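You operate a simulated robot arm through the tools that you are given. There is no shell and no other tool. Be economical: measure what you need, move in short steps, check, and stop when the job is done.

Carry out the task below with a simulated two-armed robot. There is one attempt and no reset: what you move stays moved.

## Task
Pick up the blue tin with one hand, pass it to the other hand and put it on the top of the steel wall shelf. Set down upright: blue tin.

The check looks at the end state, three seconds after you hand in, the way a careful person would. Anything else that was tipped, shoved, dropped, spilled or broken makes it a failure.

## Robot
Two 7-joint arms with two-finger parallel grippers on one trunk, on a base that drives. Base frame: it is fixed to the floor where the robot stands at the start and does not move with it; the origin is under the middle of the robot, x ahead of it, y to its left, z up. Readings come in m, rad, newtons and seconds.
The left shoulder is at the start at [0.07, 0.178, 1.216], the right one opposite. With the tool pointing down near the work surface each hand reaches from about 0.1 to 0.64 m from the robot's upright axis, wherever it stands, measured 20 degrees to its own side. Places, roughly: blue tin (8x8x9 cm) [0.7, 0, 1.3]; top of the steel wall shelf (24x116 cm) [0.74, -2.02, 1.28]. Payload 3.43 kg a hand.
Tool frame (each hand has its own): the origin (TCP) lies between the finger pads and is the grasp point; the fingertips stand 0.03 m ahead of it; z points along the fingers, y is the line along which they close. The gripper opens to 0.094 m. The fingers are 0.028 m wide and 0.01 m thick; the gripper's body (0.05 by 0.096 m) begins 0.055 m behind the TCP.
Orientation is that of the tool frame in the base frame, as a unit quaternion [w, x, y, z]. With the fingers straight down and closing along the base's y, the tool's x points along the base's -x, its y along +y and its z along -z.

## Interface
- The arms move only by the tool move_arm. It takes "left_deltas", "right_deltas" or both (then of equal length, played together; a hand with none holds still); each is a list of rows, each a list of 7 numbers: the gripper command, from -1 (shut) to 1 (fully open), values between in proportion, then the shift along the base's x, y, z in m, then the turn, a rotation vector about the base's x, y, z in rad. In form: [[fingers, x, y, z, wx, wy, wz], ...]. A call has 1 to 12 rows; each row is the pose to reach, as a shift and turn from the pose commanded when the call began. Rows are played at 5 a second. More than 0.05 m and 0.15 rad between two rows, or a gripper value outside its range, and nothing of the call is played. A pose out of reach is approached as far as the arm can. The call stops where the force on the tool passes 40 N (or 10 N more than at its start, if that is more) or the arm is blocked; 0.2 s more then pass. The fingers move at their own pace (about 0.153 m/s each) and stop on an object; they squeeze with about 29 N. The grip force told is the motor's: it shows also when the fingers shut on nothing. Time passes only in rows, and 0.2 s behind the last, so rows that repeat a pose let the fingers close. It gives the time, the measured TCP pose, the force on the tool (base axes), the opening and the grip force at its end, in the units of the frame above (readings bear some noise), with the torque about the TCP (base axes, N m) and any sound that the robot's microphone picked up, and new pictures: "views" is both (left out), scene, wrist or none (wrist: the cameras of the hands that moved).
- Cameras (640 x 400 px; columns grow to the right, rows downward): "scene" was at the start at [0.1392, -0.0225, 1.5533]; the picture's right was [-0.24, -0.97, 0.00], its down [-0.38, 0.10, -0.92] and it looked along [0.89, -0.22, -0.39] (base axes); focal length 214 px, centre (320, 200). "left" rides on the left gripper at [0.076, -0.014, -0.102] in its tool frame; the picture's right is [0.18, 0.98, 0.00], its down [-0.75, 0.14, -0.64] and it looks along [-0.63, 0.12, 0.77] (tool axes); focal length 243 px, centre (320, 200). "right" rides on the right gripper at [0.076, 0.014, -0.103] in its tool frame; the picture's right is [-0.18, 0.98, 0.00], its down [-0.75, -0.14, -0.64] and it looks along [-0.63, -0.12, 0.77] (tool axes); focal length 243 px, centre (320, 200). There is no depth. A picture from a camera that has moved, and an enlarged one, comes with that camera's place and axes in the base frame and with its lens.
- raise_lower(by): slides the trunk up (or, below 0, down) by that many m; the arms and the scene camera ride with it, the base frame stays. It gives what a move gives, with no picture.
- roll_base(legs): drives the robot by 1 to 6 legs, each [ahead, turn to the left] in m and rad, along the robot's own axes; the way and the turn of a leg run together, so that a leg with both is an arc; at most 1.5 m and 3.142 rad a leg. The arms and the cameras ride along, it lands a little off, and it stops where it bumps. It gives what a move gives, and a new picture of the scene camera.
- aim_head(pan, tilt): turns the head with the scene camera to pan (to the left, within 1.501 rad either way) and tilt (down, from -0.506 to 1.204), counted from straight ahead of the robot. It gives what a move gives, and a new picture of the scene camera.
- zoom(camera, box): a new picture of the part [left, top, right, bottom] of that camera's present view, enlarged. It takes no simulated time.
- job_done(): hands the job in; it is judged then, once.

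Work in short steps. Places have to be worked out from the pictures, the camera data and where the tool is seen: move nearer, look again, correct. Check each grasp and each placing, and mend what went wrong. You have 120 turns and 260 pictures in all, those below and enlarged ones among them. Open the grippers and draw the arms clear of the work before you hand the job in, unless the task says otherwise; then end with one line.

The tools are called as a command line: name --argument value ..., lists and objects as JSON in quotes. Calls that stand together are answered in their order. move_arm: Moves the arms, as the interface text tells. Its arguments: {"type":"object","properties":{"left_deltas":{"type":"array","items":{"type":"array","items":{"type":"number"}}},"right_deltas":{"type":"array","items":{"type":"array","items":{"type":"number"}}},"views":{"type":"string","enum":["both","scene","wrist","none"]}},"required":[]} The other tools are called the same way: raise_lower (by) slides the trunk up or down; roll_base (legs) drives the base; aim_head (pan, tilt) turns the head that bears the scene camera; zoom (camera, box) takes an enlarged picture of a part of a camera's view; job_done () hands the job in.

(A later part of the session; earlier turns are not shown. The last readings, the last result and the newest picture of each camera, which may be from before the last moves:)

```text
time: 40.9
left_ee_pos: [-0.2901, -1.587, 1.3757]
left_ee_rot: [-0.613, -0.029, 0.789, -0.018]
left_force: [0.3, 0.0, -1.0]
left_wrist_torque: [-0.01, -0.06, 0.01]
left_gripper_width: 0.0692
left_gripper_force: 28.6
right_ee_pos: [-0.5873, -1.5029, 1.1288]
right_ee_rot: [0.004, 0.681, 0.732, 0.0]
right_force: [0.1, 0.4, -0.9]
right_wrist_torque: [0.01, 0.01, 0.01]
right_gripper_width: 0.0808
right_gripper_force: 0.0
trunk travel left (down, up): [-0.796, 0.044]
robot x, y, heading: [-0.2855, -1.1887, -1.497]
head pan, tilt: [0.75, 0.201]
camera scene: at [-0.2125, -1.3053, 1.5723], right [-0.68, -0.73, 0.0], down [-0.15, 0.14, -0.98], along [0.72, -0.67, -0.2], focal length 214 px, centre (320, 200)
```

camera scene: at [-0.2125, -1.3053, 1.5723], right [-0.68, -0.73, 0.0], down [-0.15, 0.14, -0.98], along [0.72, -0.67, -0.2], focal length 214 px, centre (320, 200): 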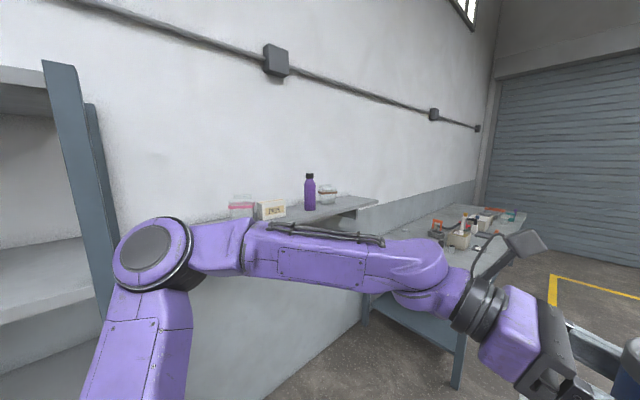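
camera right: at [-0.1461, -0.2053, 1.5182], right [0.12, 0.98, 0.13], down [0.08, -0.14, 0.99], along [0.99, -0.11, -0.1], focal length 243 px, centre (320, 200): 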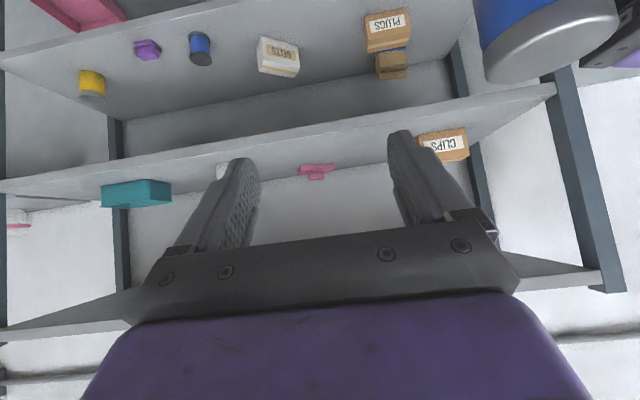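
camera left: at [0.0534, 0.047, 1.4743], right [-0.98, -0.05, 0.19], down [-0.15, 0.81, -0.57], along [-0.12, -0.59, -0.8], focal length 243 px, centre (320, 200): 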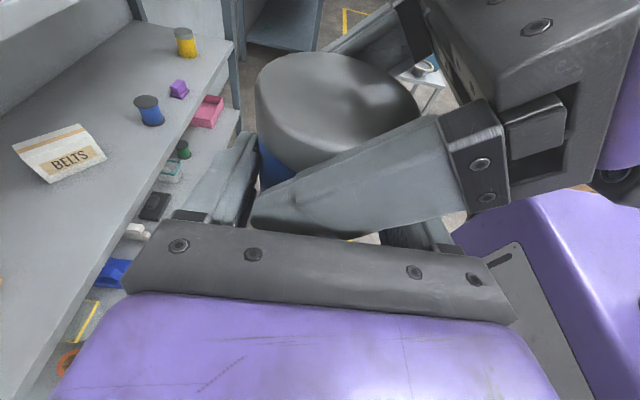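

The tin's still held. On the wall shelf from near to far: pink jar, small box, purple bottle, lidded jar, then a free end. I drive a bit further down the aisle and turn toward the wall to see it properly.

roll_base --legs '[[0.3, 0], [0, 0.75], [0.25, 0]]'

aim_head --pan 0.3 --tilt 0.3

```text
time: 46.4
left_ee_pos: [0.1987, -1.9418, 1.3736]
left_ee_rot: [-0.559, -0.327, 0.72, -0.247]
left_force: [0.4, -0.6, -2.7]
left_wrist_torque: [0.01, -0.03, 0.01]
left_gripper_width: 0.0689
left_gripper_force: 29.0
right_ee_pos: [-0.0709, -2.0913, 1.1272]
right_ee_rot: [0.003, 0.353, 0.936, 0.002]
right_force: [0.6, -0.5, 0.6]
right_wrist_torque: [0.0, -0.03, 0.03]
right_gripper_width: 0.0811
right_gripper_force: 0.1
trunk travel left (down, up): [-0.796, 0.044]
robot x, y, heading: [-0.078, -1.6538, -0.727]
head pan, tilt: [0.75, 0.201]
stopped in leg 3: the robot was blocked; the commanded pose is now the measured one
camera scene: at [0.0567, -1.6877, 1.5721], right [0.03, -1.0, 0.0], down [-0.2, -0.01, -0.98], along [0.98, 0.03, -0.2], focal length 214 px, centre (320, 200)
```

scene: 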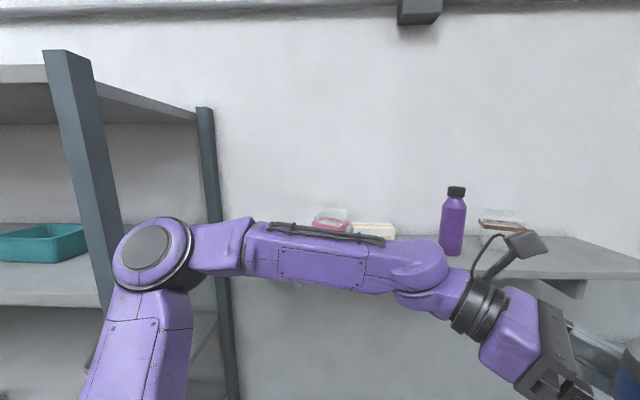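

```text
time: 47.3
left_ee_pos: [0.1966, -1.9416, 1.375]
left_ee_rot: [-0.559, -0.327, 0.72, -0.249]
left_force: [-0.2, 0.3, -2.9]
left_wrist_torque: [0.02, -0.02, -0.01]
left_gripper_width: 0.069
left_gripper_force: 29.5
right_ee_pos: [-0.0719, -2.0895, 1.1283]
right_ee_rot: [0.004, 0.353, 0.936, 0.002]
right_force: [0.1, -0.7, -0.8]
right_wrist_torque: [0.0, -0.02, 0.03]
right_gripper_width: 0.0807
right_gripper_force: 0.1
trunk travel left (down, up): [-0.796, 0.044]
robot x, y, heading: [-0.0752, -1.6517, -0.718]
head pan, tilt: [0.3, 0.3]
camera scene: at [0.0465, -1.7263, 1.5632], right [-0.41, -0.91, 0.0], down [-0.27, 0.12, -0.96], along [0.87, -0.39, -0.3], focal length 214 px, centre (320, 200)
```

scene: 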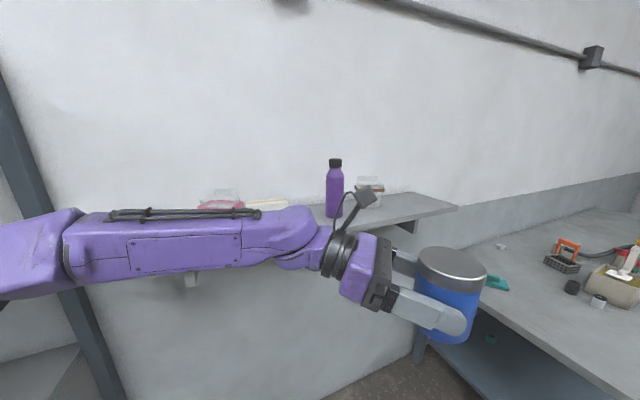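

The base was blocked early — I check what it touched by looking down to the right.

aim_head --pan -0.6 --tilt 0.9

aim_head --pan 0.7 --tilt 1.0

```text
time: 48.5
left_ee_pos: [0.198, -1.9414, 1.3746]
left_ee_rot: [-0.56, -0.326, 0.719, -0.249]
left_force: [-1.0, -1.3, -2.2]
left_wrist_torque: [0.07, 0.0, -0.01]
left_gripper_width: 0.069
left_gripper_force: 29.1
right_ee_pos: [-0.074, -2.0886, 1.129]
right_ee_rot: [0.003, 0.353, 0.936, 0.002]
right_force: [0.2, -0.4, -0.1]
right_wrist_torque: [0.01, 0.01, 0.0]
right_gripper_width: 0.0806
right_gripper_force: 0.1
trunk travel left (down, up): [-0.796, 0.044]
robot x, y, heading: [-0.0744, -1.6546, -0.72]
head pan, tilt: [-0.6, 0.901]
camera scene: at [-0.0194, -1.762, 1.5108], right [-0.97, -0.25, 0.0], down [-0.2, 0.76, -0.62], along [0.16, -0.6, -0.78], focal length 214 px, centre (320, 200)
```

scene: 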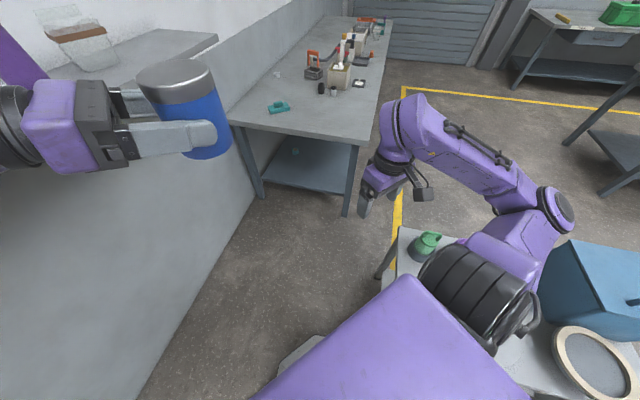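

```text
time: 50.0
left_ee_pos: [0.1972, -1.9405, 1.375]
left_ee_rot: [-0.56, -0.327, 0.72, -0.249]
left_force: [-0.3, 0.4, -2.4]
left_wrist_torque: [0.04, -0.04, 0.0]
left_gripper_width: 0.0689
left_gripper_force: 28.6
right_ee_pos: [-0.0724, -2.0889, 1.1286]
right_ee_rot: [0.003, 0.352, 0.936, 0.002]
right_force: [0.3, 0.0, 0.4]
right_wrist_torque: [-0.02, 0.01, 0.01]
right_gripper_width: 0.0808
right_gripper_force: 0.0
trunk travel left (down, up): [-0.796, 0.044]
robot x, y, heading: [-0.0728, -1.6527, -0.721]
head pan, tilt: [0.7, 1.0]
camera scene: at [0.0313, -1.6904, 1.5036], right [-0.02, -1.0, 0.0], down [-0.84, 0.02, -0.54], along [0.54, -0.01, -0.84], focal length 214 px, centre (320, 200)
```

scene: 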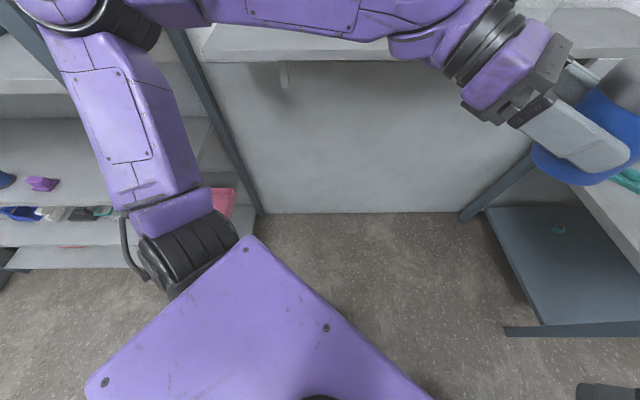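

The table's corner is by the base's right side, and the left elbow is near the rack's post. I look at the elbow before moving.

aim_head --pan 1.4 --tilt 0.4

aim_head --pan -1.1 --tilt 1.0

```text
time: 51.1
left_ee_pos: [0.1975, -1.9417, 1.3753]
left_ee_rot: [-0.559, -0.327, 0.719, -0.25]
left_force: [-0.5, 1.1, -2.3]
left_wrist_torque: [0.03, -0.04, -0.01]
left_gripper_width: 0.0688
left_gripper_force: 28.7
right_ee_pos: [-0.0724, -2.0899, 1.1292]
right_ee_rot: [0.004, 0.353, 0.936, 0.002]
right_force: [0.2, 0.3, -1.2]
right_wrist_torque: [0.0, 0.01, 0.01]
right_gripper_width: 0.0808
right_gripper_force: 0.0
trunk travel left (down, up): [-0.796, 0.044]
robot x, y, heading: [-0.0755, -1.6524, -0.723]
head pan, tilt: [1.4, 0.4]
camera scene: at [0.0337, -1.6308, 1.5538], right [0.63, -0.78, 0.0], down [-0.3, -0.24, -0.92], along [0.72, 0.58, -0.39], focal length 214 px, centre (320, 200)
```

scene: 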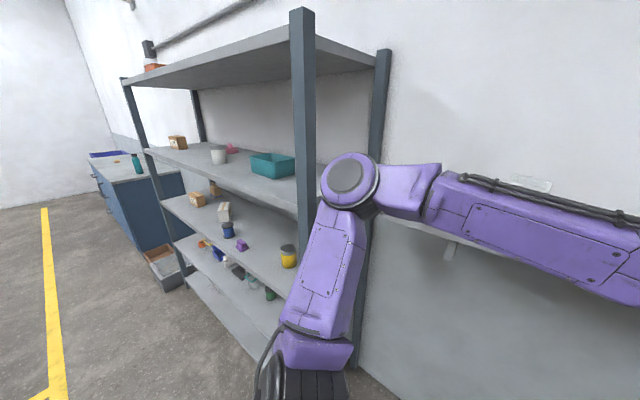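

```text
time: 53.3
left_ee_pos: [0.1971, -1.9408, 1.3746]
left_ee_rot: [-0.56, -0.327, 0.719, -0.249]
left_force: [-0.1, 0.5, -2.8]
left_wrist_torque: [0.04, 0.01, 0.0]
left_gripper_width: 0.0687
left_gripper_force: 29.3
right_ee_pos: [-0.0726, -2.0894, 1.128]
right_ee_rot: [0.003, 0.353, 0.936, 0.001]
right_force: [-0.7, 0.0, 0.5]
right_wrist_torque: [0.02, 0.04, -0.03]
right_gripper_width: 0.0811
right_gripper_force: 0.1
trunk travel left (down, up): [-0.796, 0.044]
robot x, y, heading: [-0.0809, -1.6555, -0.716]
head pan, tilt: [-1.1, 1.0]
camera scene: at [-0.0553, -1.7565, 1.5036], right [-0.97, 0.24, 0.0], down [0.21, 0.82, -0.54], along [-0.13, -0.52, -0.84], focal length 214 px, centre (320, 200)
```

scene: 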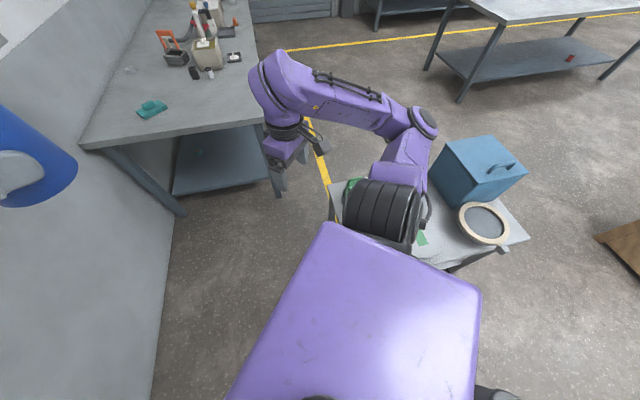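

I judge the base's right side touched the table corner (~(-0.2,-1.86)); nothing fell, and the left elbow is close past the rack post. Before moving the base, I extend the left arm forward 0.18 m to draw the elbow in away from the rack.

aim_head --pan 0.6 --tilt 0.4

move_arm --left_deltas '[[-1, 0.027, -0.024, 0.01, 0, 0, 0], [-1, 0.054, -0.048, 0.02, 0, 0, 0], [-1, 0.081, -0.072, 0.03, 0, 0, 0], [-1, 0.108, -0.096, 0.03, 0, 0, 0], [-1, 0.135, -0.12, 0.03, 0, 0, 0], [-1, 0.135, -0.12, 0.03, 0, 0, 0]]' --views "scene"

```text
time: 55.1
left_ee_pos: [0.1972, -1.9406, 1.3753]
left_ee_rot: [-0.56, -0.327, 0.72, -0.249]
left_force: [-0.5, -0.6, -2.0]
left_wrist_torque: [0.04, -0.01, 0.01]
left_gripper_width: 0.0689
left_gripper_force: 29.4
right_ee_pos: [-0.0711, -2.0891, 1.1279]
right_ee_rot: [0.004, 0.353, 0.936, 0.002]
right_force: [0.5, -0.2, 0.2]
right_wrist_torque: [0.04, 0.0, 0.03]
right_gripper_width: 0.0808
right_gripper_force: 0.2
trunk travel left (down, up): [-0.796, 0.044]
robot x, y, heading: [-0.0742, -1.654, -0.718]
head pan, tilt: [0.6, 0.4]
camera scene: at [0.0537, -1.7, 1.5538], right [-0.12, -0.99, 0.0], down [-0.39, 0.05, -0.92], along [0.91, -0.11, -0.39], focal length 214 px, centre (320, 200)
```

scene: 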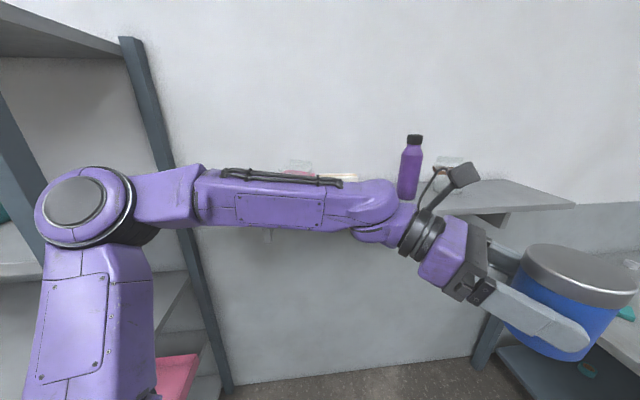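

```text
time: 56.5
left_ee_pos: [0.3342, -2.0589, 1.408]
left_ee_rot: [-0.56, -0.326, 0.72, -0.249]
left_force: [-0.3, 0.7, -2.6]
left_wrist_torque: [0.07, -0.05, 0.0]
left_gripper_width: 0.0687
left_gripper_force: 28.9
right_ee_pos: [-0.0739, -2.0893, 1.1283]
right_ee_rot: [0.003, 0.353, 0.936, 0.001]
right_force: [1.0, -1.2, 0.7]
right_wrist_torque: [0.0, 0.01, -0.02]
right_gripper_width: 0.0809
right_gripper_force: 0.1
trunk travel left (down, up): [-0.796, 0.044]
robot x, y, heading: [-0.0758, -1.6535, -0.714]
head pan, tilt: [0.6, 0.4]
camera scene: at [0.0529, -1.6986, 1.5539], right [-0.12, -0.99, 0.0], down [-0.39, 0.05, -0.92], along [0.91, -0.11, -0.39], focal length 214 px, centre (320, 200)
```

scene: 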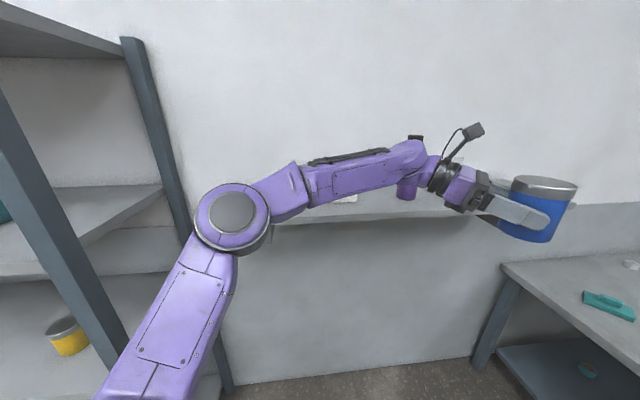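

The elbow came in nicely. Now I turn the left hand 90° about the vertical so it points ahead of the robot, moving the tin slightly forward, before bringing the base nearer.

move_arm --left_deltas '[[-1, 0.007, -0.006, 0, 0, 0, 0.14], [-1, 0.014, -0.012, 0, 0, 0, 0.28], [-1, 0.021, -0.018, 0, 0, 0, 0.42], [-1, 0.028, -0.024, 0, 0, 0, 0.56], [-1, 0.035, -0.03, 0, 0, 0, 0.7], [-1, 0.042, -0.036, 0, 0, 0, 0.84], [-1, 0.042, -0.036, 0, 0, 0, 0.84]]' --views "scene"

```text
time: 58.1
left_ee_pos: [0.3758, -2.0973, 1.4054]
left_ee_rot: [0.409, 0.592, -0.523, 0.456]
left_force: [0.0, 0.1, -3.2]
left_wrist_torque: [0.05, 0.04, -0.01]
left_gripper_width: 0.0684
left_gripper_force: 29.0
right_ee_pos: [-0.0708, -2.0902, 1.129]
right_ee_rot: [0.002, 0.353, 0.936, 0.001]
right_force: [0.8, -0.3, -0.1]
right_wrist_torque: [0.02, -0.02, 0.01]
right_gripper_width: 0.0808
right_gripper_force: 0.0
trunk travel left (down, up): [-0.796, 0.044]
robot x, y, heading: [-0.0744, -1.6541, -0.716]
head pan, tilt: [0.6, 0.4]
camera scene: at [0.0544, -1.7, 1.5537], right [-0.12, -0.99, 0.0], down [-0.39, 0.05, -0.92], along [0.91, -0.11, -0.39], focal length 214 px, centre (320, 200)
```

scene: 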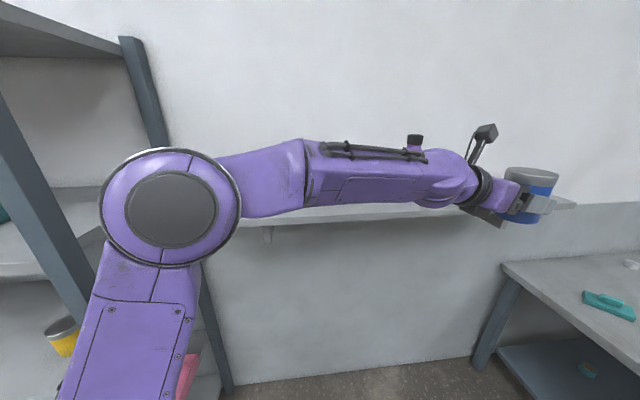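

Going fine at 45°. Continue the other 45° while extending a little.

move_arm --left_deltas '[[-1, 0.01, -0.009, 0, 0, 0, 0.14], [-1, 0.02, -0.018, 0, 0, 0, 0.28], [-1, 0.03, -0.027, 0, 0, 0, 0.42], [-1, 0.04, -0.036, 0, 0, 0, 0.56], [-1, 0.05, -0.045, 0, 0, 0, 0.7], [-1, 0.05, -0.045, 0, 0, 0, 0.7]]'

```text
time: 59.5
left_ee_pos: [0.4757, -2.0573, 1.3985]
left_ee_rot: [0.27, 0.72, -0.309, 0.559]
left_force: [0.6, -0.2, -2.7]
left_wrist_torque: [0.03, 0.06, 0.01]
left_gripper_width: 0.0688
left_gripper_force: 29.1
left hand out of reach, approached as far as the arm can: row 3, 4, 5, 6
right_ee_pos: [-0.073, -2.0898, 1.1282]
right_ee_rot: [0.004, 0.353, 0.935, 0.003]
right_force: [-0.1, 0.4, 0.9]
right_wrist_torque: [-0.03, 0.01, -0.01]
right_gripper_width: 0.0808
right_gripper_force: 0.1
trunk travel left (down, up): [-0.796, 0.044]
robot x, y, heading: [-0.0735, -1.6558, -0.719]
head pan, tilt: [0.6, 0.4]
camera scene: at [0.0531, -1.7008, 1.5538], right [-0.12, -0.99, 0.0], down [-0.39, 0.05, -0.92], along [0.91, -0.11, -0.39], focal length 214 px, centre (320, 200)
camera left: at [0.4343, -1.9828, 1.4956], right [-0.7, -0.68, 0.22], down [-0.65, 0.49, -0.58], along [0.28, -0.55, -0.78], focal length 243 px, centre (320, 200)
```

scene: 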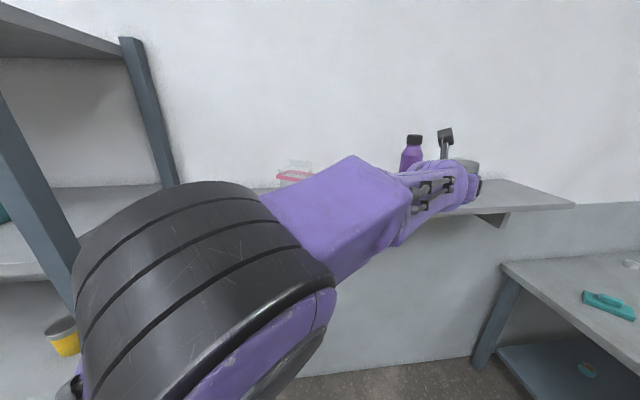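
left: 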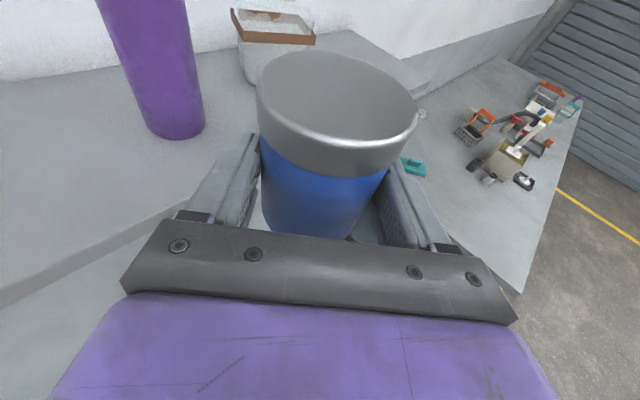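

The arm ran into its limit near the end (hand 8° short of straight ahead, position dragged sideways). I step back to the last reachable pose.

move_arm --left_deltas '[[-1, -0.01, 0.009, 0, 0, 0, -0.14], [-1, -0.02, 0.018, 0, 0, 0, -0.28], [-1, -0.03, 0.027, 0, 0, 0, -0.42], [-1, -0.035, 0.032, 0, 0, 0, -0.49], [-1, -0.035, 0.032, 0, 0, 0, -0.49]]'

```text
time: 60.7
left_ee_pos: [0.4382, -2.033, 1.3899]
left_ee_rot: [0.388, 0.619, -0.486, 0.479]
left_force: [-0.2, -0.1, -1.8]
left_wrist_torque: [0.05, 0.01, 0.01]
left_gripper_width: 0.0688
left_gripper_force: 29.3
right_ee_pos: [-0.0721, -2.0899, 1.129]
right_ee_rot: [0.003, 0.353, 0.935, 0.002]
right_force: [0.8, -0.2, 0.5]
right_wrist_torque: [-0.01, 0.0, 0.01]
right_gripper_width: 0.0805
right_gripper_force: 0.0
trunk travel left (down, up): [-0.796, 0.044]
robot x, y, heading: [-0.0732, -1.6559, -0.716]
head pan, tilt: [0.6, 0.4]
camera scene: at [0.0535, -1.6998, 1.5538], right [-0.12, -0.99, 0.0], down [-0.39, 0.05, -0.92], along [0.91, -0.11, -0.39], focal length 214 px, centre (320, 200)
camera left: at [0.4347, -1.9496, 1.4881], right [-0.94, -0.26, 0.19], down [-0.33, 0.75, -0.57], along [0.01, -0.61, -0.8], focal length 243 px, centre (320, 200)
```

scene: 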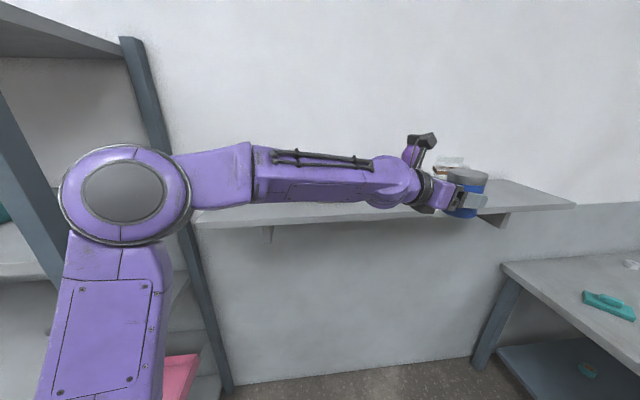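
left: 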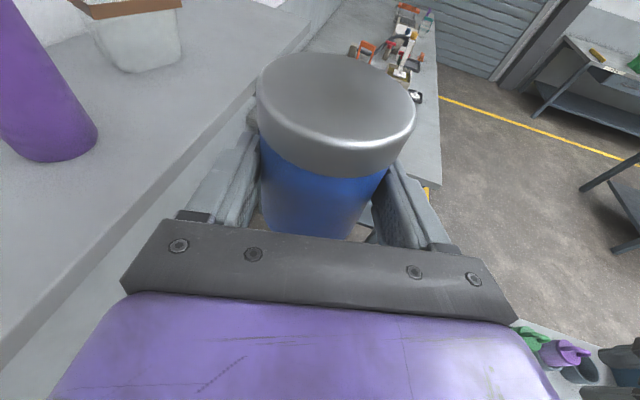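

The hand now points ~36° right of ahead and the tin is upright. Rather than squeeze past the table, the near end of the wall shelf (y −1.43…−1.62, left of the pink jar) looks free and is much easier. I back straight off 0.25 m, turn left to face the wall, and look.

roll_base --legs '[[-0.25, 0]]'

roll_base --legs '[[0, 0.75]]'

aim_head --pan -0.2 --tilt 0.3

```text
time: 62.5
left_ee_pos: [0.2545, -1.8695, 1.3892]
left_ee_rot: [0.386, 0.622, -0.484, 0.48]
left_force: [0.6, -0.5, -2.0]
left_wrist_torque: [0.04, -0.01, 0.0]
left_gripper_width: 0.0685
left_gripper_force: 28.8
right_ee_pos: [-0.2568, -1.9279, 1.1282]
right_ee_rot: [0.002, 0.35, 0.937, 0.002]
right_force: [0.6, 0.9, 0.5]
right_wrist_torque: [0.02, 0.03, -0.05]
right_gripper_width: 0.0808
right_gripper_force: 0.1
trunk travel left (down, up): [-0.796, 0.044]
robot x, y, heading: [-0.2599, -1.4909, -0.712]
head pan, tilt: [0.6, 0.4]
camera scene: at [-0.1311, -1.5382, 1.5536], right [-0.11, -0.99, 0.0], down [-0.39, 0.05, -0.92], along [0.91, -0.1, -0.39], focal length 214 px, centre (320, 200)
```

scene: 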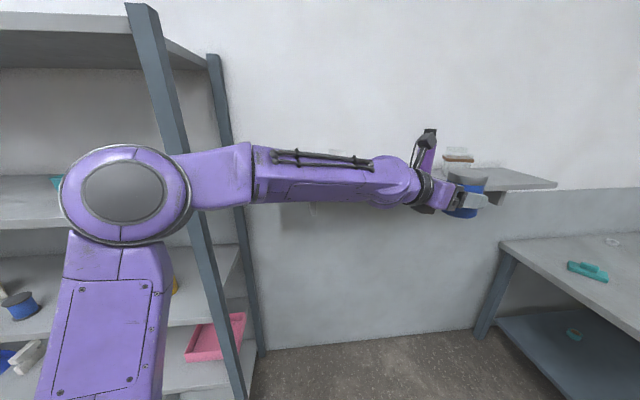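

```text
time: 64.8
left_ee_pos: [0.3721, -1.4199, 1.3892]
left_ee_rot: [0.185, 0.755, -0.225, 0.587]
left_force: [1.1, 0.3, -2.2]
left_wrist_torque: [-0.01, 0.03, 0.02]
left_gripper_width: 0.0689
left_gripper_force: 28.8
right_ee_pos: [0.0367, -1.8097, 1.1279]
right_ee_rot: [0.002, -0.014, 1.0, 0.003]
right_force: [0.8, 0.8, -0.8]
right_wrist_torque: [0.04, 0.02, 0.03]
right_gripper_width: 0.0808
right_gripper_force: 0.1
trunk travel left (down, up): [-0.796, 0.044]
robot x, y, heading: [-0.2627, -1.4924, 0.03]
head pan, tilt: [0.6, 0.4]
camera scene: at [-0.1371, -1.4377, 1.5538], right [0.59, -0.81, 0.0], down [-0.31, -0.23, -0.92], along [0.74, 0.54, -0.39], focal length 214 px, centre (320, 200)
```

scene: 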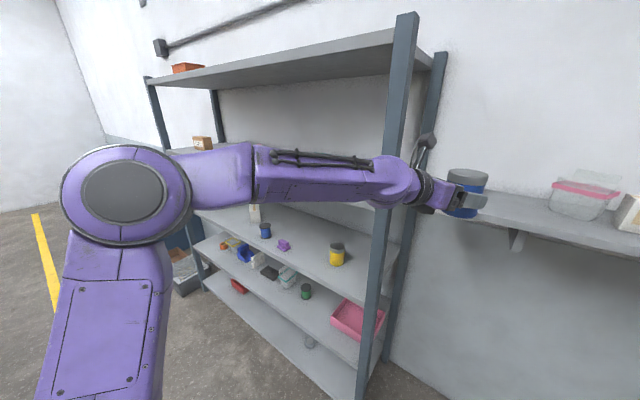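

```text
time: 66.0
left_ee_pos: [0.3716, -1.4198, 1.3888]
left_ee_rot: [0.185, 0.756, -0.225, 0.587]
left_force: [-0.3, -0.1, -2.2]
left_wrist_torque: [0.04, 0.03, -0.02]
left_gripper_width: 0.0689
left_gripper_force: 28.7
right_ee_pos: [0.0373, -1.8096, 1.1273]
right_ee_rot: [0.002, -0.015, 1.0, 0.002]
right_force: [0.3, 0.1, -0.3]
right_wrist_torque: [0.01, 0.0, 0.01]
right_gripper_width: 0.0808
right_gripper_force: 0.1
trunk travel left (down, up): [-0.796, 0.044]
robot x, y, heading: [-0.2599, -1.4899, 0.031]
head pan, tilt: [-0.201, 0.3]
camera scene: at [-0.1198, -1.5078, 1.563], right [-0.17, -0.99, 0.0], down [-0.29, 0.05, -0.96], along [0.94, -0.16, -0.3], focal length 214 px, centre (320, 200)
```

scene: 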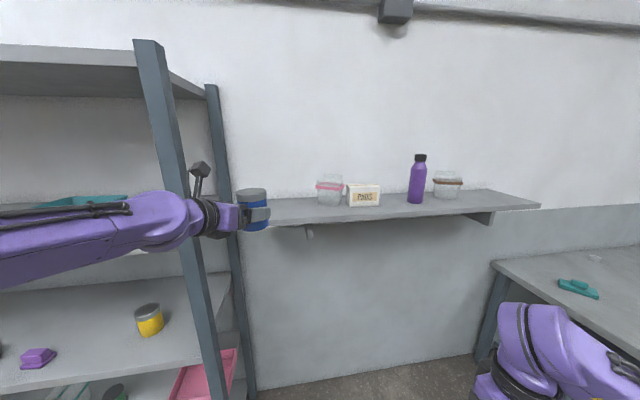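

Clear view: free stretch left of the jar, target ≈ (0.67, -1.53); jar's edge ≈ -1.63, front edge x≈0.57. First I shift the left hand 0.17 m to the right and 4 cm up to clear the rack and jar during the base moves.

move_arm --left_deltas '[[-1, 0, -0.03, 0.01, 0, 0, 0], [-1, 0, -0.065, 0.02, 0, 0, 0], [-1, 0, -0.1, 0.03, 0, 0, 0], [-1, 0, -0.135, 0.04, 0, 0, 0], [-1, 0, -0.17, 0.04, 0, 0, 0], [-1, 0, -0.17, 0.04, 0, 0, 0]]'

```text
time: 67.4
left_ee_pos: [0.3727, -1.5912, 1.4324]
left_ee_rot: [0.187, 0.755, -0.225, 0.587]
left_force: [0.6, 1.2, -3.1]
left_wrist_torque: [0.02, 0.06, -0.04]
left_gripper_width: 0.0688
left_gripper_force: 29.1
right_ee_pos: [0.0359, -1.8084, 1.129]
right_ee_rot: [0.003, -0.015, 1.0, 0.003]
right_force: [0.1, 0.5, -0.2]
right_wrist_torque: [-0.02, -0.01, 0.03]
right_gripper_width: 0.0806
right_gripper_force: 0.1
trunk travel left (down, up): [-0.796, 0.044]
robot x, y, heading: [-0.2598, -1.4905, 0.028]
head pan, tilt: [-0.201, 0.3]
camera scene: at [-0.1197, -1.5063, 1.563], right [-0.17, -0.99, 0.0], down [-0.29, 0.05, -0.96], along [0.94, -0.16, -0.3], focal length 214 px, centre (320, 200)
camera left: at [0.314, -1.532, 1.5308], right [-0.51, -0.84, 0.2], down [-0.75, 0.32, -0.57], along [0.42, -0.44, -0.8], focal length 243 px, centre (320, 200)
```

scene: 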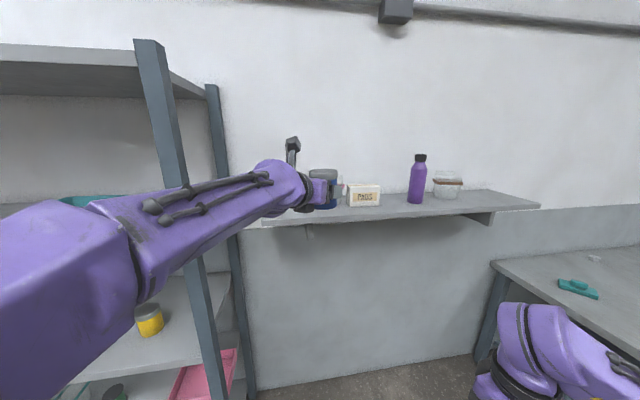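
left: 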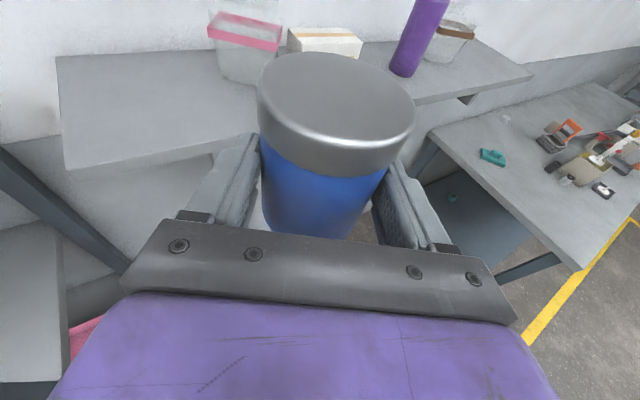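

The left camera gives the shelf's near end at y≈-1.425, x 0.597–0.834, jar's near corner at (0.73,-1.64): target (0.69,-1.525). I check where the elbow is relative to the rack before driving.

aim_head --pan 0.8 --tilt 0.5

```text
time: 68.6
left_ee_pos: [0.3718, -1.5908, 1.4321]
left_ee_rot: [0.186, 0.755, -0.226, 0.587]
left_force: [-0.6, 0.1, -2.2]
left_wrist_torque: [0.02, 0.05, 0.0]
left_gripper_width: 0.0688
left_gripper_force: 28.8
right_ee_pos: [0.0373, -1.81, 1.1277]
right_ee_rot: [0.002, -0.015, 1.0, 0.002]
right_force: [-0.2, 0.1, -0.2]
right_wrist_torque: [-0.02, 0.0, -0.06]
right_gripper_width: 0.0806
right_gripper_force: 0.0
trunk travel left (down, up): [-0.796, 0.044]
robot x, y, heading: [-0.2627, -1.4928, 0.029]
head pan, tilt: [0.799, 0.499]
camera scene: at [-0.1504, -1.4248, 1.5447], right [0.74, -0.68, 0.0], down [-0.32, -0.35, -0.88], along [0.59, 0.65, -0.48], focal length 214 px, centre (320, 200)
```

scene: 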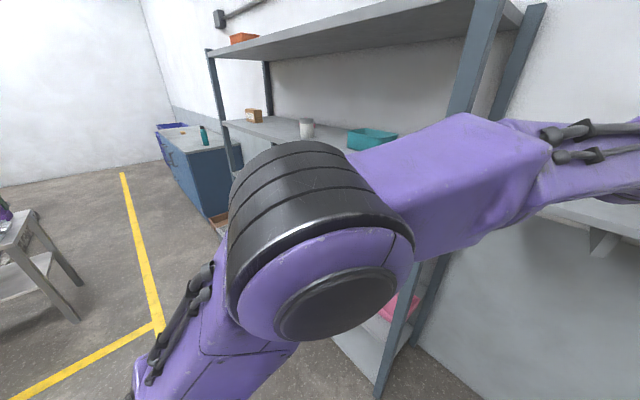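

The elbow is tucked well in (≈(-0.05,-1.31)), so a straight 0.26 m drive leaves ample clearance to rack and jar. Drive.

roll_base --legs '[[0.26, 0]]'

aim_head --pan 0.0 --tilt 0.4

zoom --camera "left" --box '[0, 0, 640, 400]'

```text
time: 70.5
left_ee_pos: [0.6311, -1.5921, 1.4333]
left_ee_rot: [0.188, 0.753, -0.229, 0.587]
left_force: [-0.3, -0.1, -2.1]
left_wrist_torque: [0.02, 0.03, 0.01]
left_gripper_width: 0.0687
left_gripper_force: 29.2
right_ee_pos: [0.2957, -1.8057, 1.128]
right_ee_rot: [0.002, -0.009, 1.0, 0.003]
right_force: [0.1, 0.3, -0.6]
right_wrist_torque: [-0.02, -0.02, 0.0]
right_gripper_width: 0.081
right_gripper_force: 0.1
trunk travel left (down, up): [-0.796, 0.044]
robot x, y, heading: [0.0005, -1.4855, 0.015]
head pan, tilt: [0.799, 0.499]
camera scene: at [0.1108, -1.4196, 1.5448], right [0.73, -0.68, 0.0], down [-0.33, -0.35, -0.88], along [0.6, 0.64, -0.48], focal length 214 px, centre (320, 200)
```

scene: 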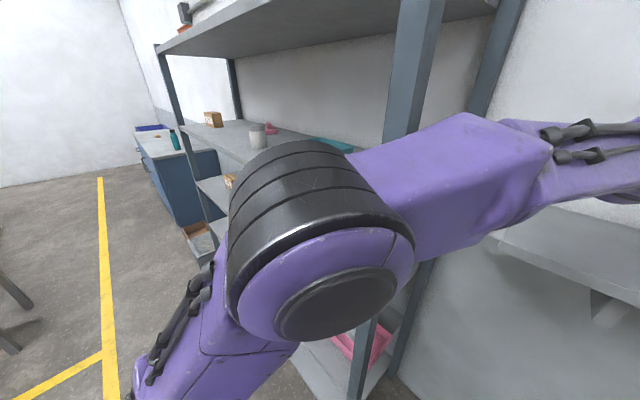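

```text
time: 71.7
left_ee_pos: [0.6341, -1.5927, 1.4323]
left_ee_rot: [0.189, 0.754, -0.23, 0.586]
left_force: [0.1, 0.5, -2.2]
left_wrist_torque: [0.01, 0.02, -0.03]
left_gripper_width: 0.0687
left_gripper_force: 29.2
right_ee_pos: [0.297, -1.8063, 1.1301]
right_ee_rot: [0.003, -0.008, 1.0, 0.002]
right_force: [-0.9, 0.2, -0.7]
right_wrist_torque: [0.0, -0.02, -0.01]
right_gripper_width: 0.0806
right_gripper_force: 0.0
trunk travel left (down, up): [-0.796, 0.044]
robot x, y, heading: [0.0017, -1.4843, 0.026]
head pan, tilt: [0.0, 0.4]
camera scene: at [0.1426, -1.4842, 1.5538], right [0.02, -1.0, 0.0], down [-0.39, -0.01, -0.92], along [0.92, 0.02, -0.39], focal length 214 px, centre (320, 200)
```

scene: 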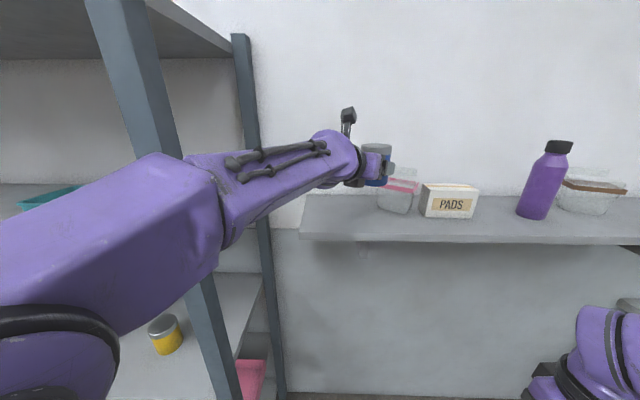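

```text
1.00 times, centred on (320, 200) of left (not enlarged: the box is as wide or as high as the picture)
camera zoom: at [0.575, -1.5329, 1.5311], right [-0.52, -0.83, 0.19], down [-0.75, 0.33, -0.57], along [0.41, -0.44, -0.8], focal length 243 px, centre (320, 200)
```

zoom: 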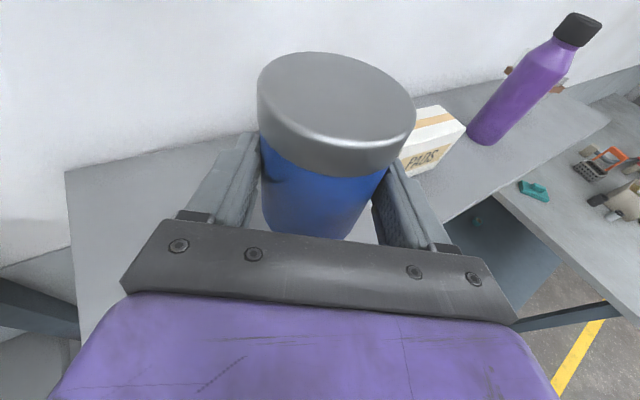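

Tin axis now ≈(0.644,-1.60), shelf's free corner region ahead-left. Move +5 cm x, +6.5 cm y at this height, then check.

move_arm --left_deltas '[[-1, 0.01, 0.03, 0, 0, 0, 0], [-1, 0.03, 0.055, 0, 0, 0, 0], [-1, 0.05, 0.065, -0.02, 0, 0, 0], [-1, 0.05, 0.065, -0.04, 0, 0, 0], [-1, 0.05, 0.065, -0.06, 0, 0, 0], [-1, 0.05, 0.065, -0.075, 0, 0, 0], [-1, 0.05, 0.065, -0.075, 0, 0, 0]]'

```text
time: 73.2
left_ee_pos: [0.6823, -1.5269, 1.359]
left_ee_rot: [0.189, 0.753, -0.229, 0.587]
left_force: [1.2, -0.5, -2.4]
left_wrist_torque: [0.06, 0.07, 0.0]
left_gripper_width: 0.0687
left_gripper_force: 29.5
right_ee_pos: [0.2958, -1.8057, 1.1284]
right_ee_rot: [0.003, -0.009, 1.0, 0.003]
right_force: [-0.1, 0.5, 0.1]
right_wrist_torque: [-0.01, -0.02, 0.0]
right_gripper_width: 0.0807
right_gripper_force: 0.0
trunk travel left (down, up): [-0.796, 0.044]
robot x, y, heading: [0.0018, -1.488, 0.019]
head pan, tilt: [0.0, 0.4]
camera scene: at [0.1423, -1.4843, 1.5539], right [0.02, -1.0, 0.0], down [-0.39, -0.01, -0.92], along [0.92, 0.02, -0.39], focal length 214 px, centre (320, 200)
camera left: at [0.6245, -1.4673, 1.4579], right [-0.52, -0.83, 0.19], down [-0.75, 0.33, -0.57], along [0.41, -0.44, -0.8], focal length 243 px, centre (320, 200)
```

scene: 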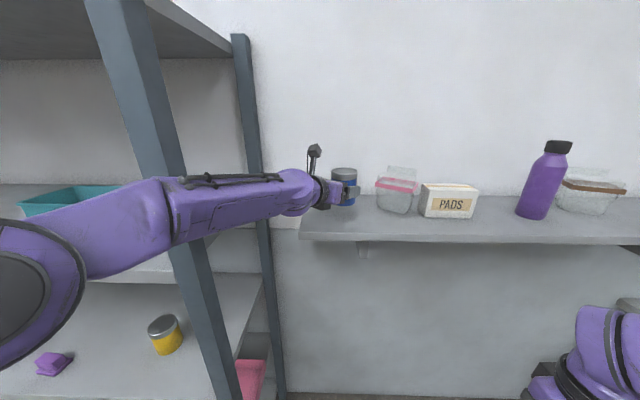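
left: 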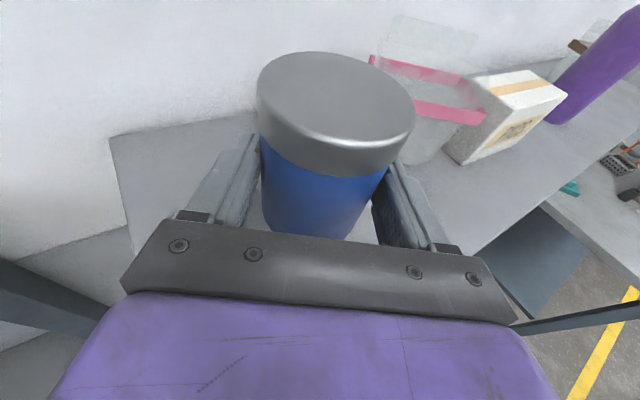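

Good spacing (~6 cm to the jar). Lowering gently toward the surface.

move_arm --left_deltas '[[-1, 0, 0, -0.01, 0, 0, 0], [-1, 0, 0, -0.02, 0, 0, 0], [-1, 0, 0, -0.026, 0, 0, 0], [-1, 0, 0, -0.026, 0, 0, 0]]' --views "none"

zoom --camera "scene" --box '[260, 130, 460, 255]'

```text
time: 74.2
left_ee_pos: [0.6833, -1.5262, 1.3317]
left_ee_rot: [0.189, 0.754, -0.23, 0.586]
left_force: [0.1, -0.8, -2.0]
left_wrist_torque: [0.04, 0.05, 0.01]
left_gripper_width: 0.0686
left_gripper_force: 28.9
right_ee_pos: [0.296, -1.8057, 1.1276]
right_ee_rot: [0.002, -0.008, 1.0, 0.003]
right_force: [-0.8, -0.5, -0.3]
right_wrist_torque: [0.0, 0.03, -0.02]
right_gripper_width: 0.081
right_gripper_force: 0.1
trunk travel left (down, up): [-0.796, 0.044]
robot x, y, heading: [0.0028, -1.488, 0.022]
head pan, tilt: [0.0, 0.4]
```

```text
3.20 times, centred on (360, 192) of scene
camera zoom: at [0.1431, -1.4842, 1.5538], right [0.02, -1.0, 0.0], down [-0.39, -0.01, -0.92], along [0.92, 0.02, -0.39], focal length 686 px, centre (192, 224)
```

zoom: 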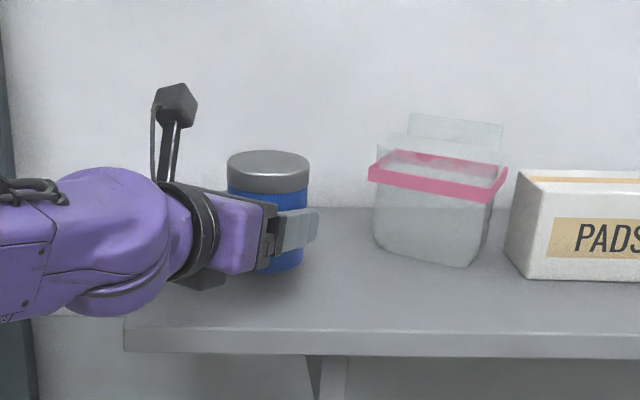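

Tin is upright and nearly down. A few more millimetres in small steps.

move_arm --left_deltas '[[-1, 0, 0, -0.003, 0, 0, 0], [-1, 0, 0, -0.006, 0, 0, 0], [-1, 0, 0, -0.006, 0, 0, 0]]' --views "none"

```text
time: 75.0
left_ee_pos: [0.6837, -1.5272, 1.3256]
left_ee_rot: [0.188, 0.753, -0.229, 0.587]
left_force: [0.3, -0.3, -2.0]
left_wrist_torque: [0.02, 0.0, 0.0]
left_gripper_width: 0.0688
left_gripper_force: 29.1
right_ee_pos: [0.296, -1.8051, 1.1276]
right_ee_rot: [0.003, -0.009, 1.0, 0.002]
right_force: [0.1, -0.3, -0.6]
right_wrist_torque: [0.0, -0.03, 0.01]
right_gripper_width: 0.0806
right_gripper_force: 0.0
trunk travel left (down, up): [-0.796, 0.044]
robot x, y, heading: [-0.0011, -1.4871, 0.02]
head pan, tilt: [0.0, 0.4]
```

No contact yet; another 5 mm.

move_arm --left_deltas '[[-1, 0, 0, -0.003, 0, 0, 0], [-1, 0, 0, -0.005, 0, 0, 0], [-1, 0, 0, -0.005, 0, 0, 0]]' --views "none"

zoom --camera "scene" --box '[300, 155, 380, 235]'

```text
time: 75.8
left_ee_pos: [0.6818, -1.5276, 1.3209]
left_ee_rot: [0.187, 0.754, -0.229, 0.586]
left_force: [0.0, 0.0, -2.0]
left_wrist_torque: [0.05, 0.04, -0.04]
left_gripper_width: 0.0687
left_gripper_force: 28.9
right_ee_pos: [0.2961, -1.8052, 1.1286]
right_ee_rot: [0.003, -0.009, 1.0, 0.002]
right_force: [0.5, 0.0, 0.9]
right_wrist_torque: [0.01, -0.02, -0.01]
right_gripper_width: 0.0807
right_gripper_force: 0.1
trunk travel left (down, up): [-0.796, 0.044]
robot x, y, heading: [-0.0003, -1.4861, 0.019]
head pan, tilt: [0.0, 0.4]
```

```text
5.00 times, centred on (340, 195) of scene
camera zoom: at [0.143, -1.4844, 1.5538], right [0.02, -1.0, 0.0], down [-0.39, -0.01, -0.92], along [0.92, 0.02, -0.39], focal length 1072 px, centre (220, 225)
```

zoom: 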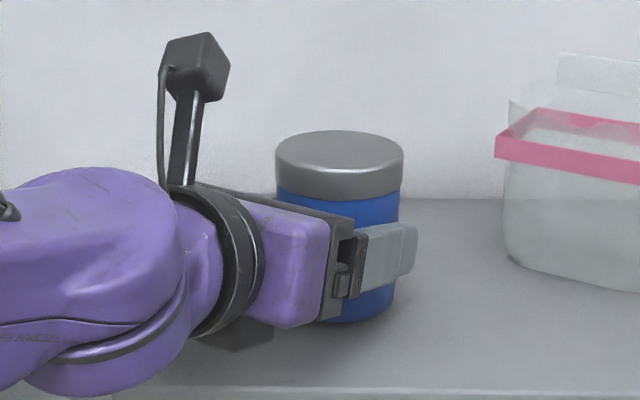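

Still slightly above (force unchanged). Continue.

move_arm --left_deltas '[[-1, 0, 0, -0.003, 0, 0, 0], [-1, 0, 0, -0.005, 0, 0, 0], [-1, 0, 0, -0.005, 0, 0, 0]]' --views "none"

```text
time: 76.7
left_ee_pos: [0.6815, -1.5274, 1.3152]
left_ee_rot: [0.19, 0.753, -0.23, 0.587]
left_force: [-0.2, -0.5, -2.6]
left_wrist_torque: [0.02, 0.04, 0.01]
left_gripper_width: 0.0688
left_gripper_force: 29.1
right_ee_pos: [0.2972, -1.8067, 1.1298]
right_ee_rot: [0.003, -0.008, 1.0, 0.003]
right_force: [-0.5, 0.5, -0.8]
right_wrist_torque: [-0.04, 0.03, -0.01]
right_gripper_width: 0.0811
right_gripper_force: 0.0
trunk travel left (down, up): [-0.796, 0.044]
robot x, y, heading: [-0.0031, -1.4839, 0.018]
head pan, tilt: [0.0, 0.4]
```

move_arm --left_deltas '[[-1, 0, 0, -0.002, 0, 0, 0], [-1, 0, 0, -0.004, 0, 0, 0], [-1, 0, 0, -0.004, 0, 0, 0]]' --views "none"

zoom --camera "scene" --box '[300, 155, 380, 235]'

```text
time: 77.5
left_ee_pos: [0.6812, -1.5269, 1.3147]
left_ee_rot: [0.189, 0.752, -0.23, 0.588]
left_force: [5.3, -2.8, 13.7]
left_wrist_torque: [0.04, -0.87, -0.15]
left_gripper_width: 0.0686
left_gripper_force: 28.8
right_ee_pos: [0.2954, -1.806, 1.1297]
right_ee_rot: [0.002, -0.009, 1.0, 0.004]
right_force: [-0.1, 0.6, 0.7]
right_wrist_torque: [-0.02, 0.01, -0.01]
right_gripper_width: 0.0806
right_gripper_force: 0.1
trunk travel left (down, up): [-0.796, 0.044]
robot x, y, heading: [0.004, -1.4834, 0.028]
head pan, tilt: [0.0, 0.4]
```

```text
5.00 times, centred on (340, 195) of scene
camera zoom: at [0.1415, -1.4851, 1.5541], right [0.02, -1.0, 0.0], down [-0.39, -0.01, -0.92], along [0.92, 0.02, -0.39], focal length 1072 px, centre (220, 225)
```

zoom: 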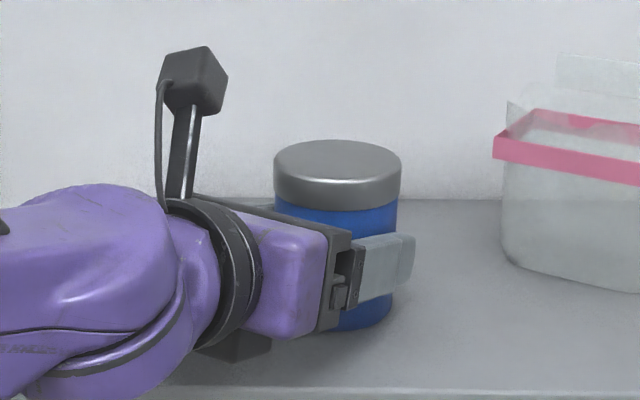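

Contact: ~15 N, at the tin's far edge, so it's down with a tiny lean. I ease up 2 mm to relieve the press, then open slowly.

move_arm --left_deltas '[[-1, 0, 0, 0.002, 0, 0, 0], [-1, 0, 0, 0.002, 0, 0, 0], [0.5, 0, 0, 0.002, 0, 0, 0], [0.6, 0, 0, 0.002, 0, 0, 0], [0.8, 0, 0, 0.002, 0, 0, 0], [1, 0, 0, 0.002, 0, 0, 0], [1, 0, 0, 0.002, 0, 0, 0]]'

zoom --camera "scene" --box '[300, 155, 380, 235]'

```text
time: 79.0
left_ee_pos: [0.6826, -1.5268, 1.3143]
left_ee_rot: [0.189, 0.754, -0.23, 0.586]
left_force: [-0.6, 0.0, 0.6]
left_wrist_torque: [0.01, 0.02, -0.01]
left_gripper_width: 0.0941
left_gripper_force: 0.0
right_ee_pos: [0.2949, -1.8046, 1.1289]
right_ee_rot: [0.003, -0.009, 1.0, 0.003]
right_force: [0.0, 0.1, -0.9]
right_wrist_torque: [0.0, 0.0, 0.0]
right_gripper_width: 0.0807
right_gripper_force: 0.0
trunk travel left (down, up): [-0.796, 0.044]
robot x, y, heading: [0.0039, -1.4861, 0.021]
head pan, tilt: [0.0, 0.4]
camera scene: at [0.1424, -1.4842, 1.5538], right [0.02, -1.0, 0.0], down [-0.39, -0.01, -0.92], along [0.92, 0.02, -0.39], focal length 214 px, centre (320, 200)
camera left: at [0.6246, -1.4673, 1.4122], right [-0.52, -0.83, 0.19], down [-0.75, 0.33, -0.57], along [0.41, -0.44, -0.8], focal length 243 px, centre (320, 200)
```

scene: 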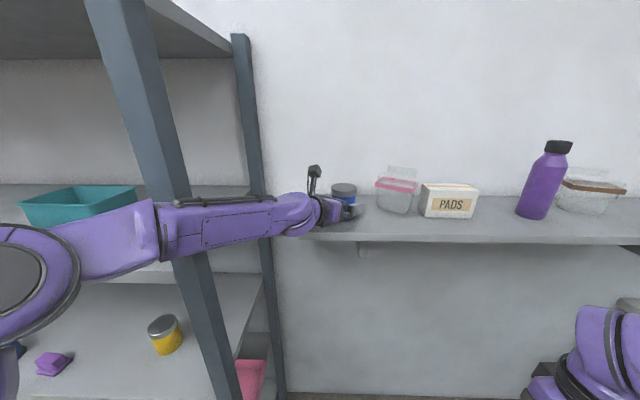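
left: 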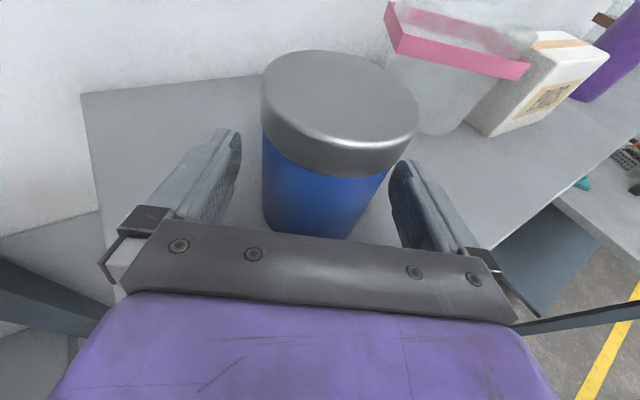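

```text
5.00 times, centred on (340, 195) of scene
camera zoom: at [0.1424, -1.4842, 1.5538], right [0.02, -1.0, 0.0], down [-0.39, -0.01, -0.92], along [0.92, 0.02, -0.39], focal length 1072 px, centre (220, 225)
```

zoom: 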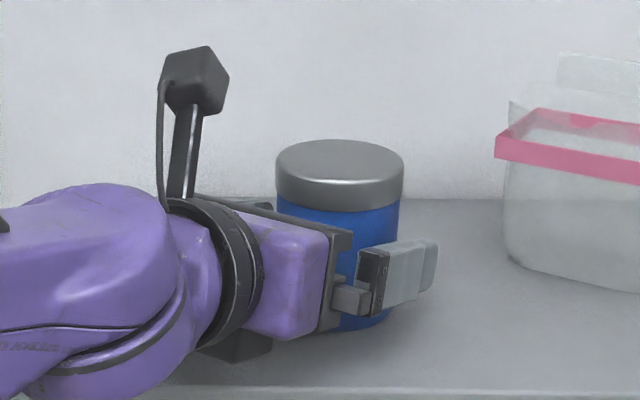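

The tin stands free on the shelf, between open fingers. Before withdrawing I check the forearm/elbow clearance to the rack post.

aim_head --pan 0.7 --tilt 0.35

```text
time: 80.1
left_ee_pos: [0.6834, -1.5273, 1.3141]
left_ee_rot: [0.189, 0.754, -0.23, 0.586]
left_force: [0.0, 0.5, -0.1]
left_wrist_torque: [-0.01, 0.01, -0.03]
left_gripper_width: 0.094
left_gripper_force: 0.1
right_ee_pos: [0.2956, -1.8058, 1.1293]
right_ee_rot: [0.002, -0.009, 1.0, 0.002]
right_force: [-0.7, -1.3, -0.6]
right_wrist_torque: [-0.02, 0.01, -0.02]
right_gripper_width: 0.081
right_gripper_force: 0.0
trunk travel left (down, up): [-0.796, 0.044]
robot x, y, heading: [0.0023, -1.4856, 0.015]
head pan, tilt: [0.7, 0.351]
camera scene: at [0.12, -1.4247, 1.5584], right [0.66, -0.75, 0.0], down [-0.26, -0.23, -0.94], along [0.71, 0.62, -0.34], focal length 214 px, centre (320, 200)
```

scene: 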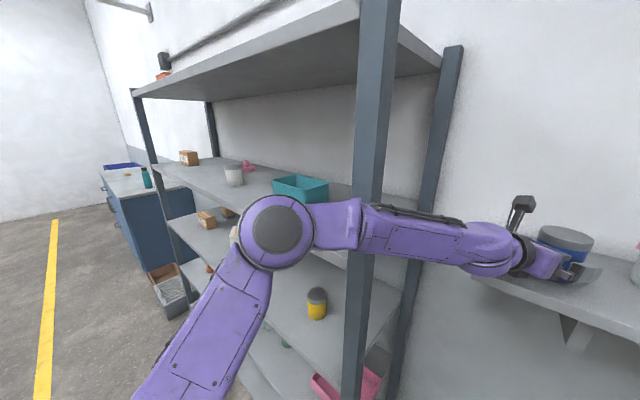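

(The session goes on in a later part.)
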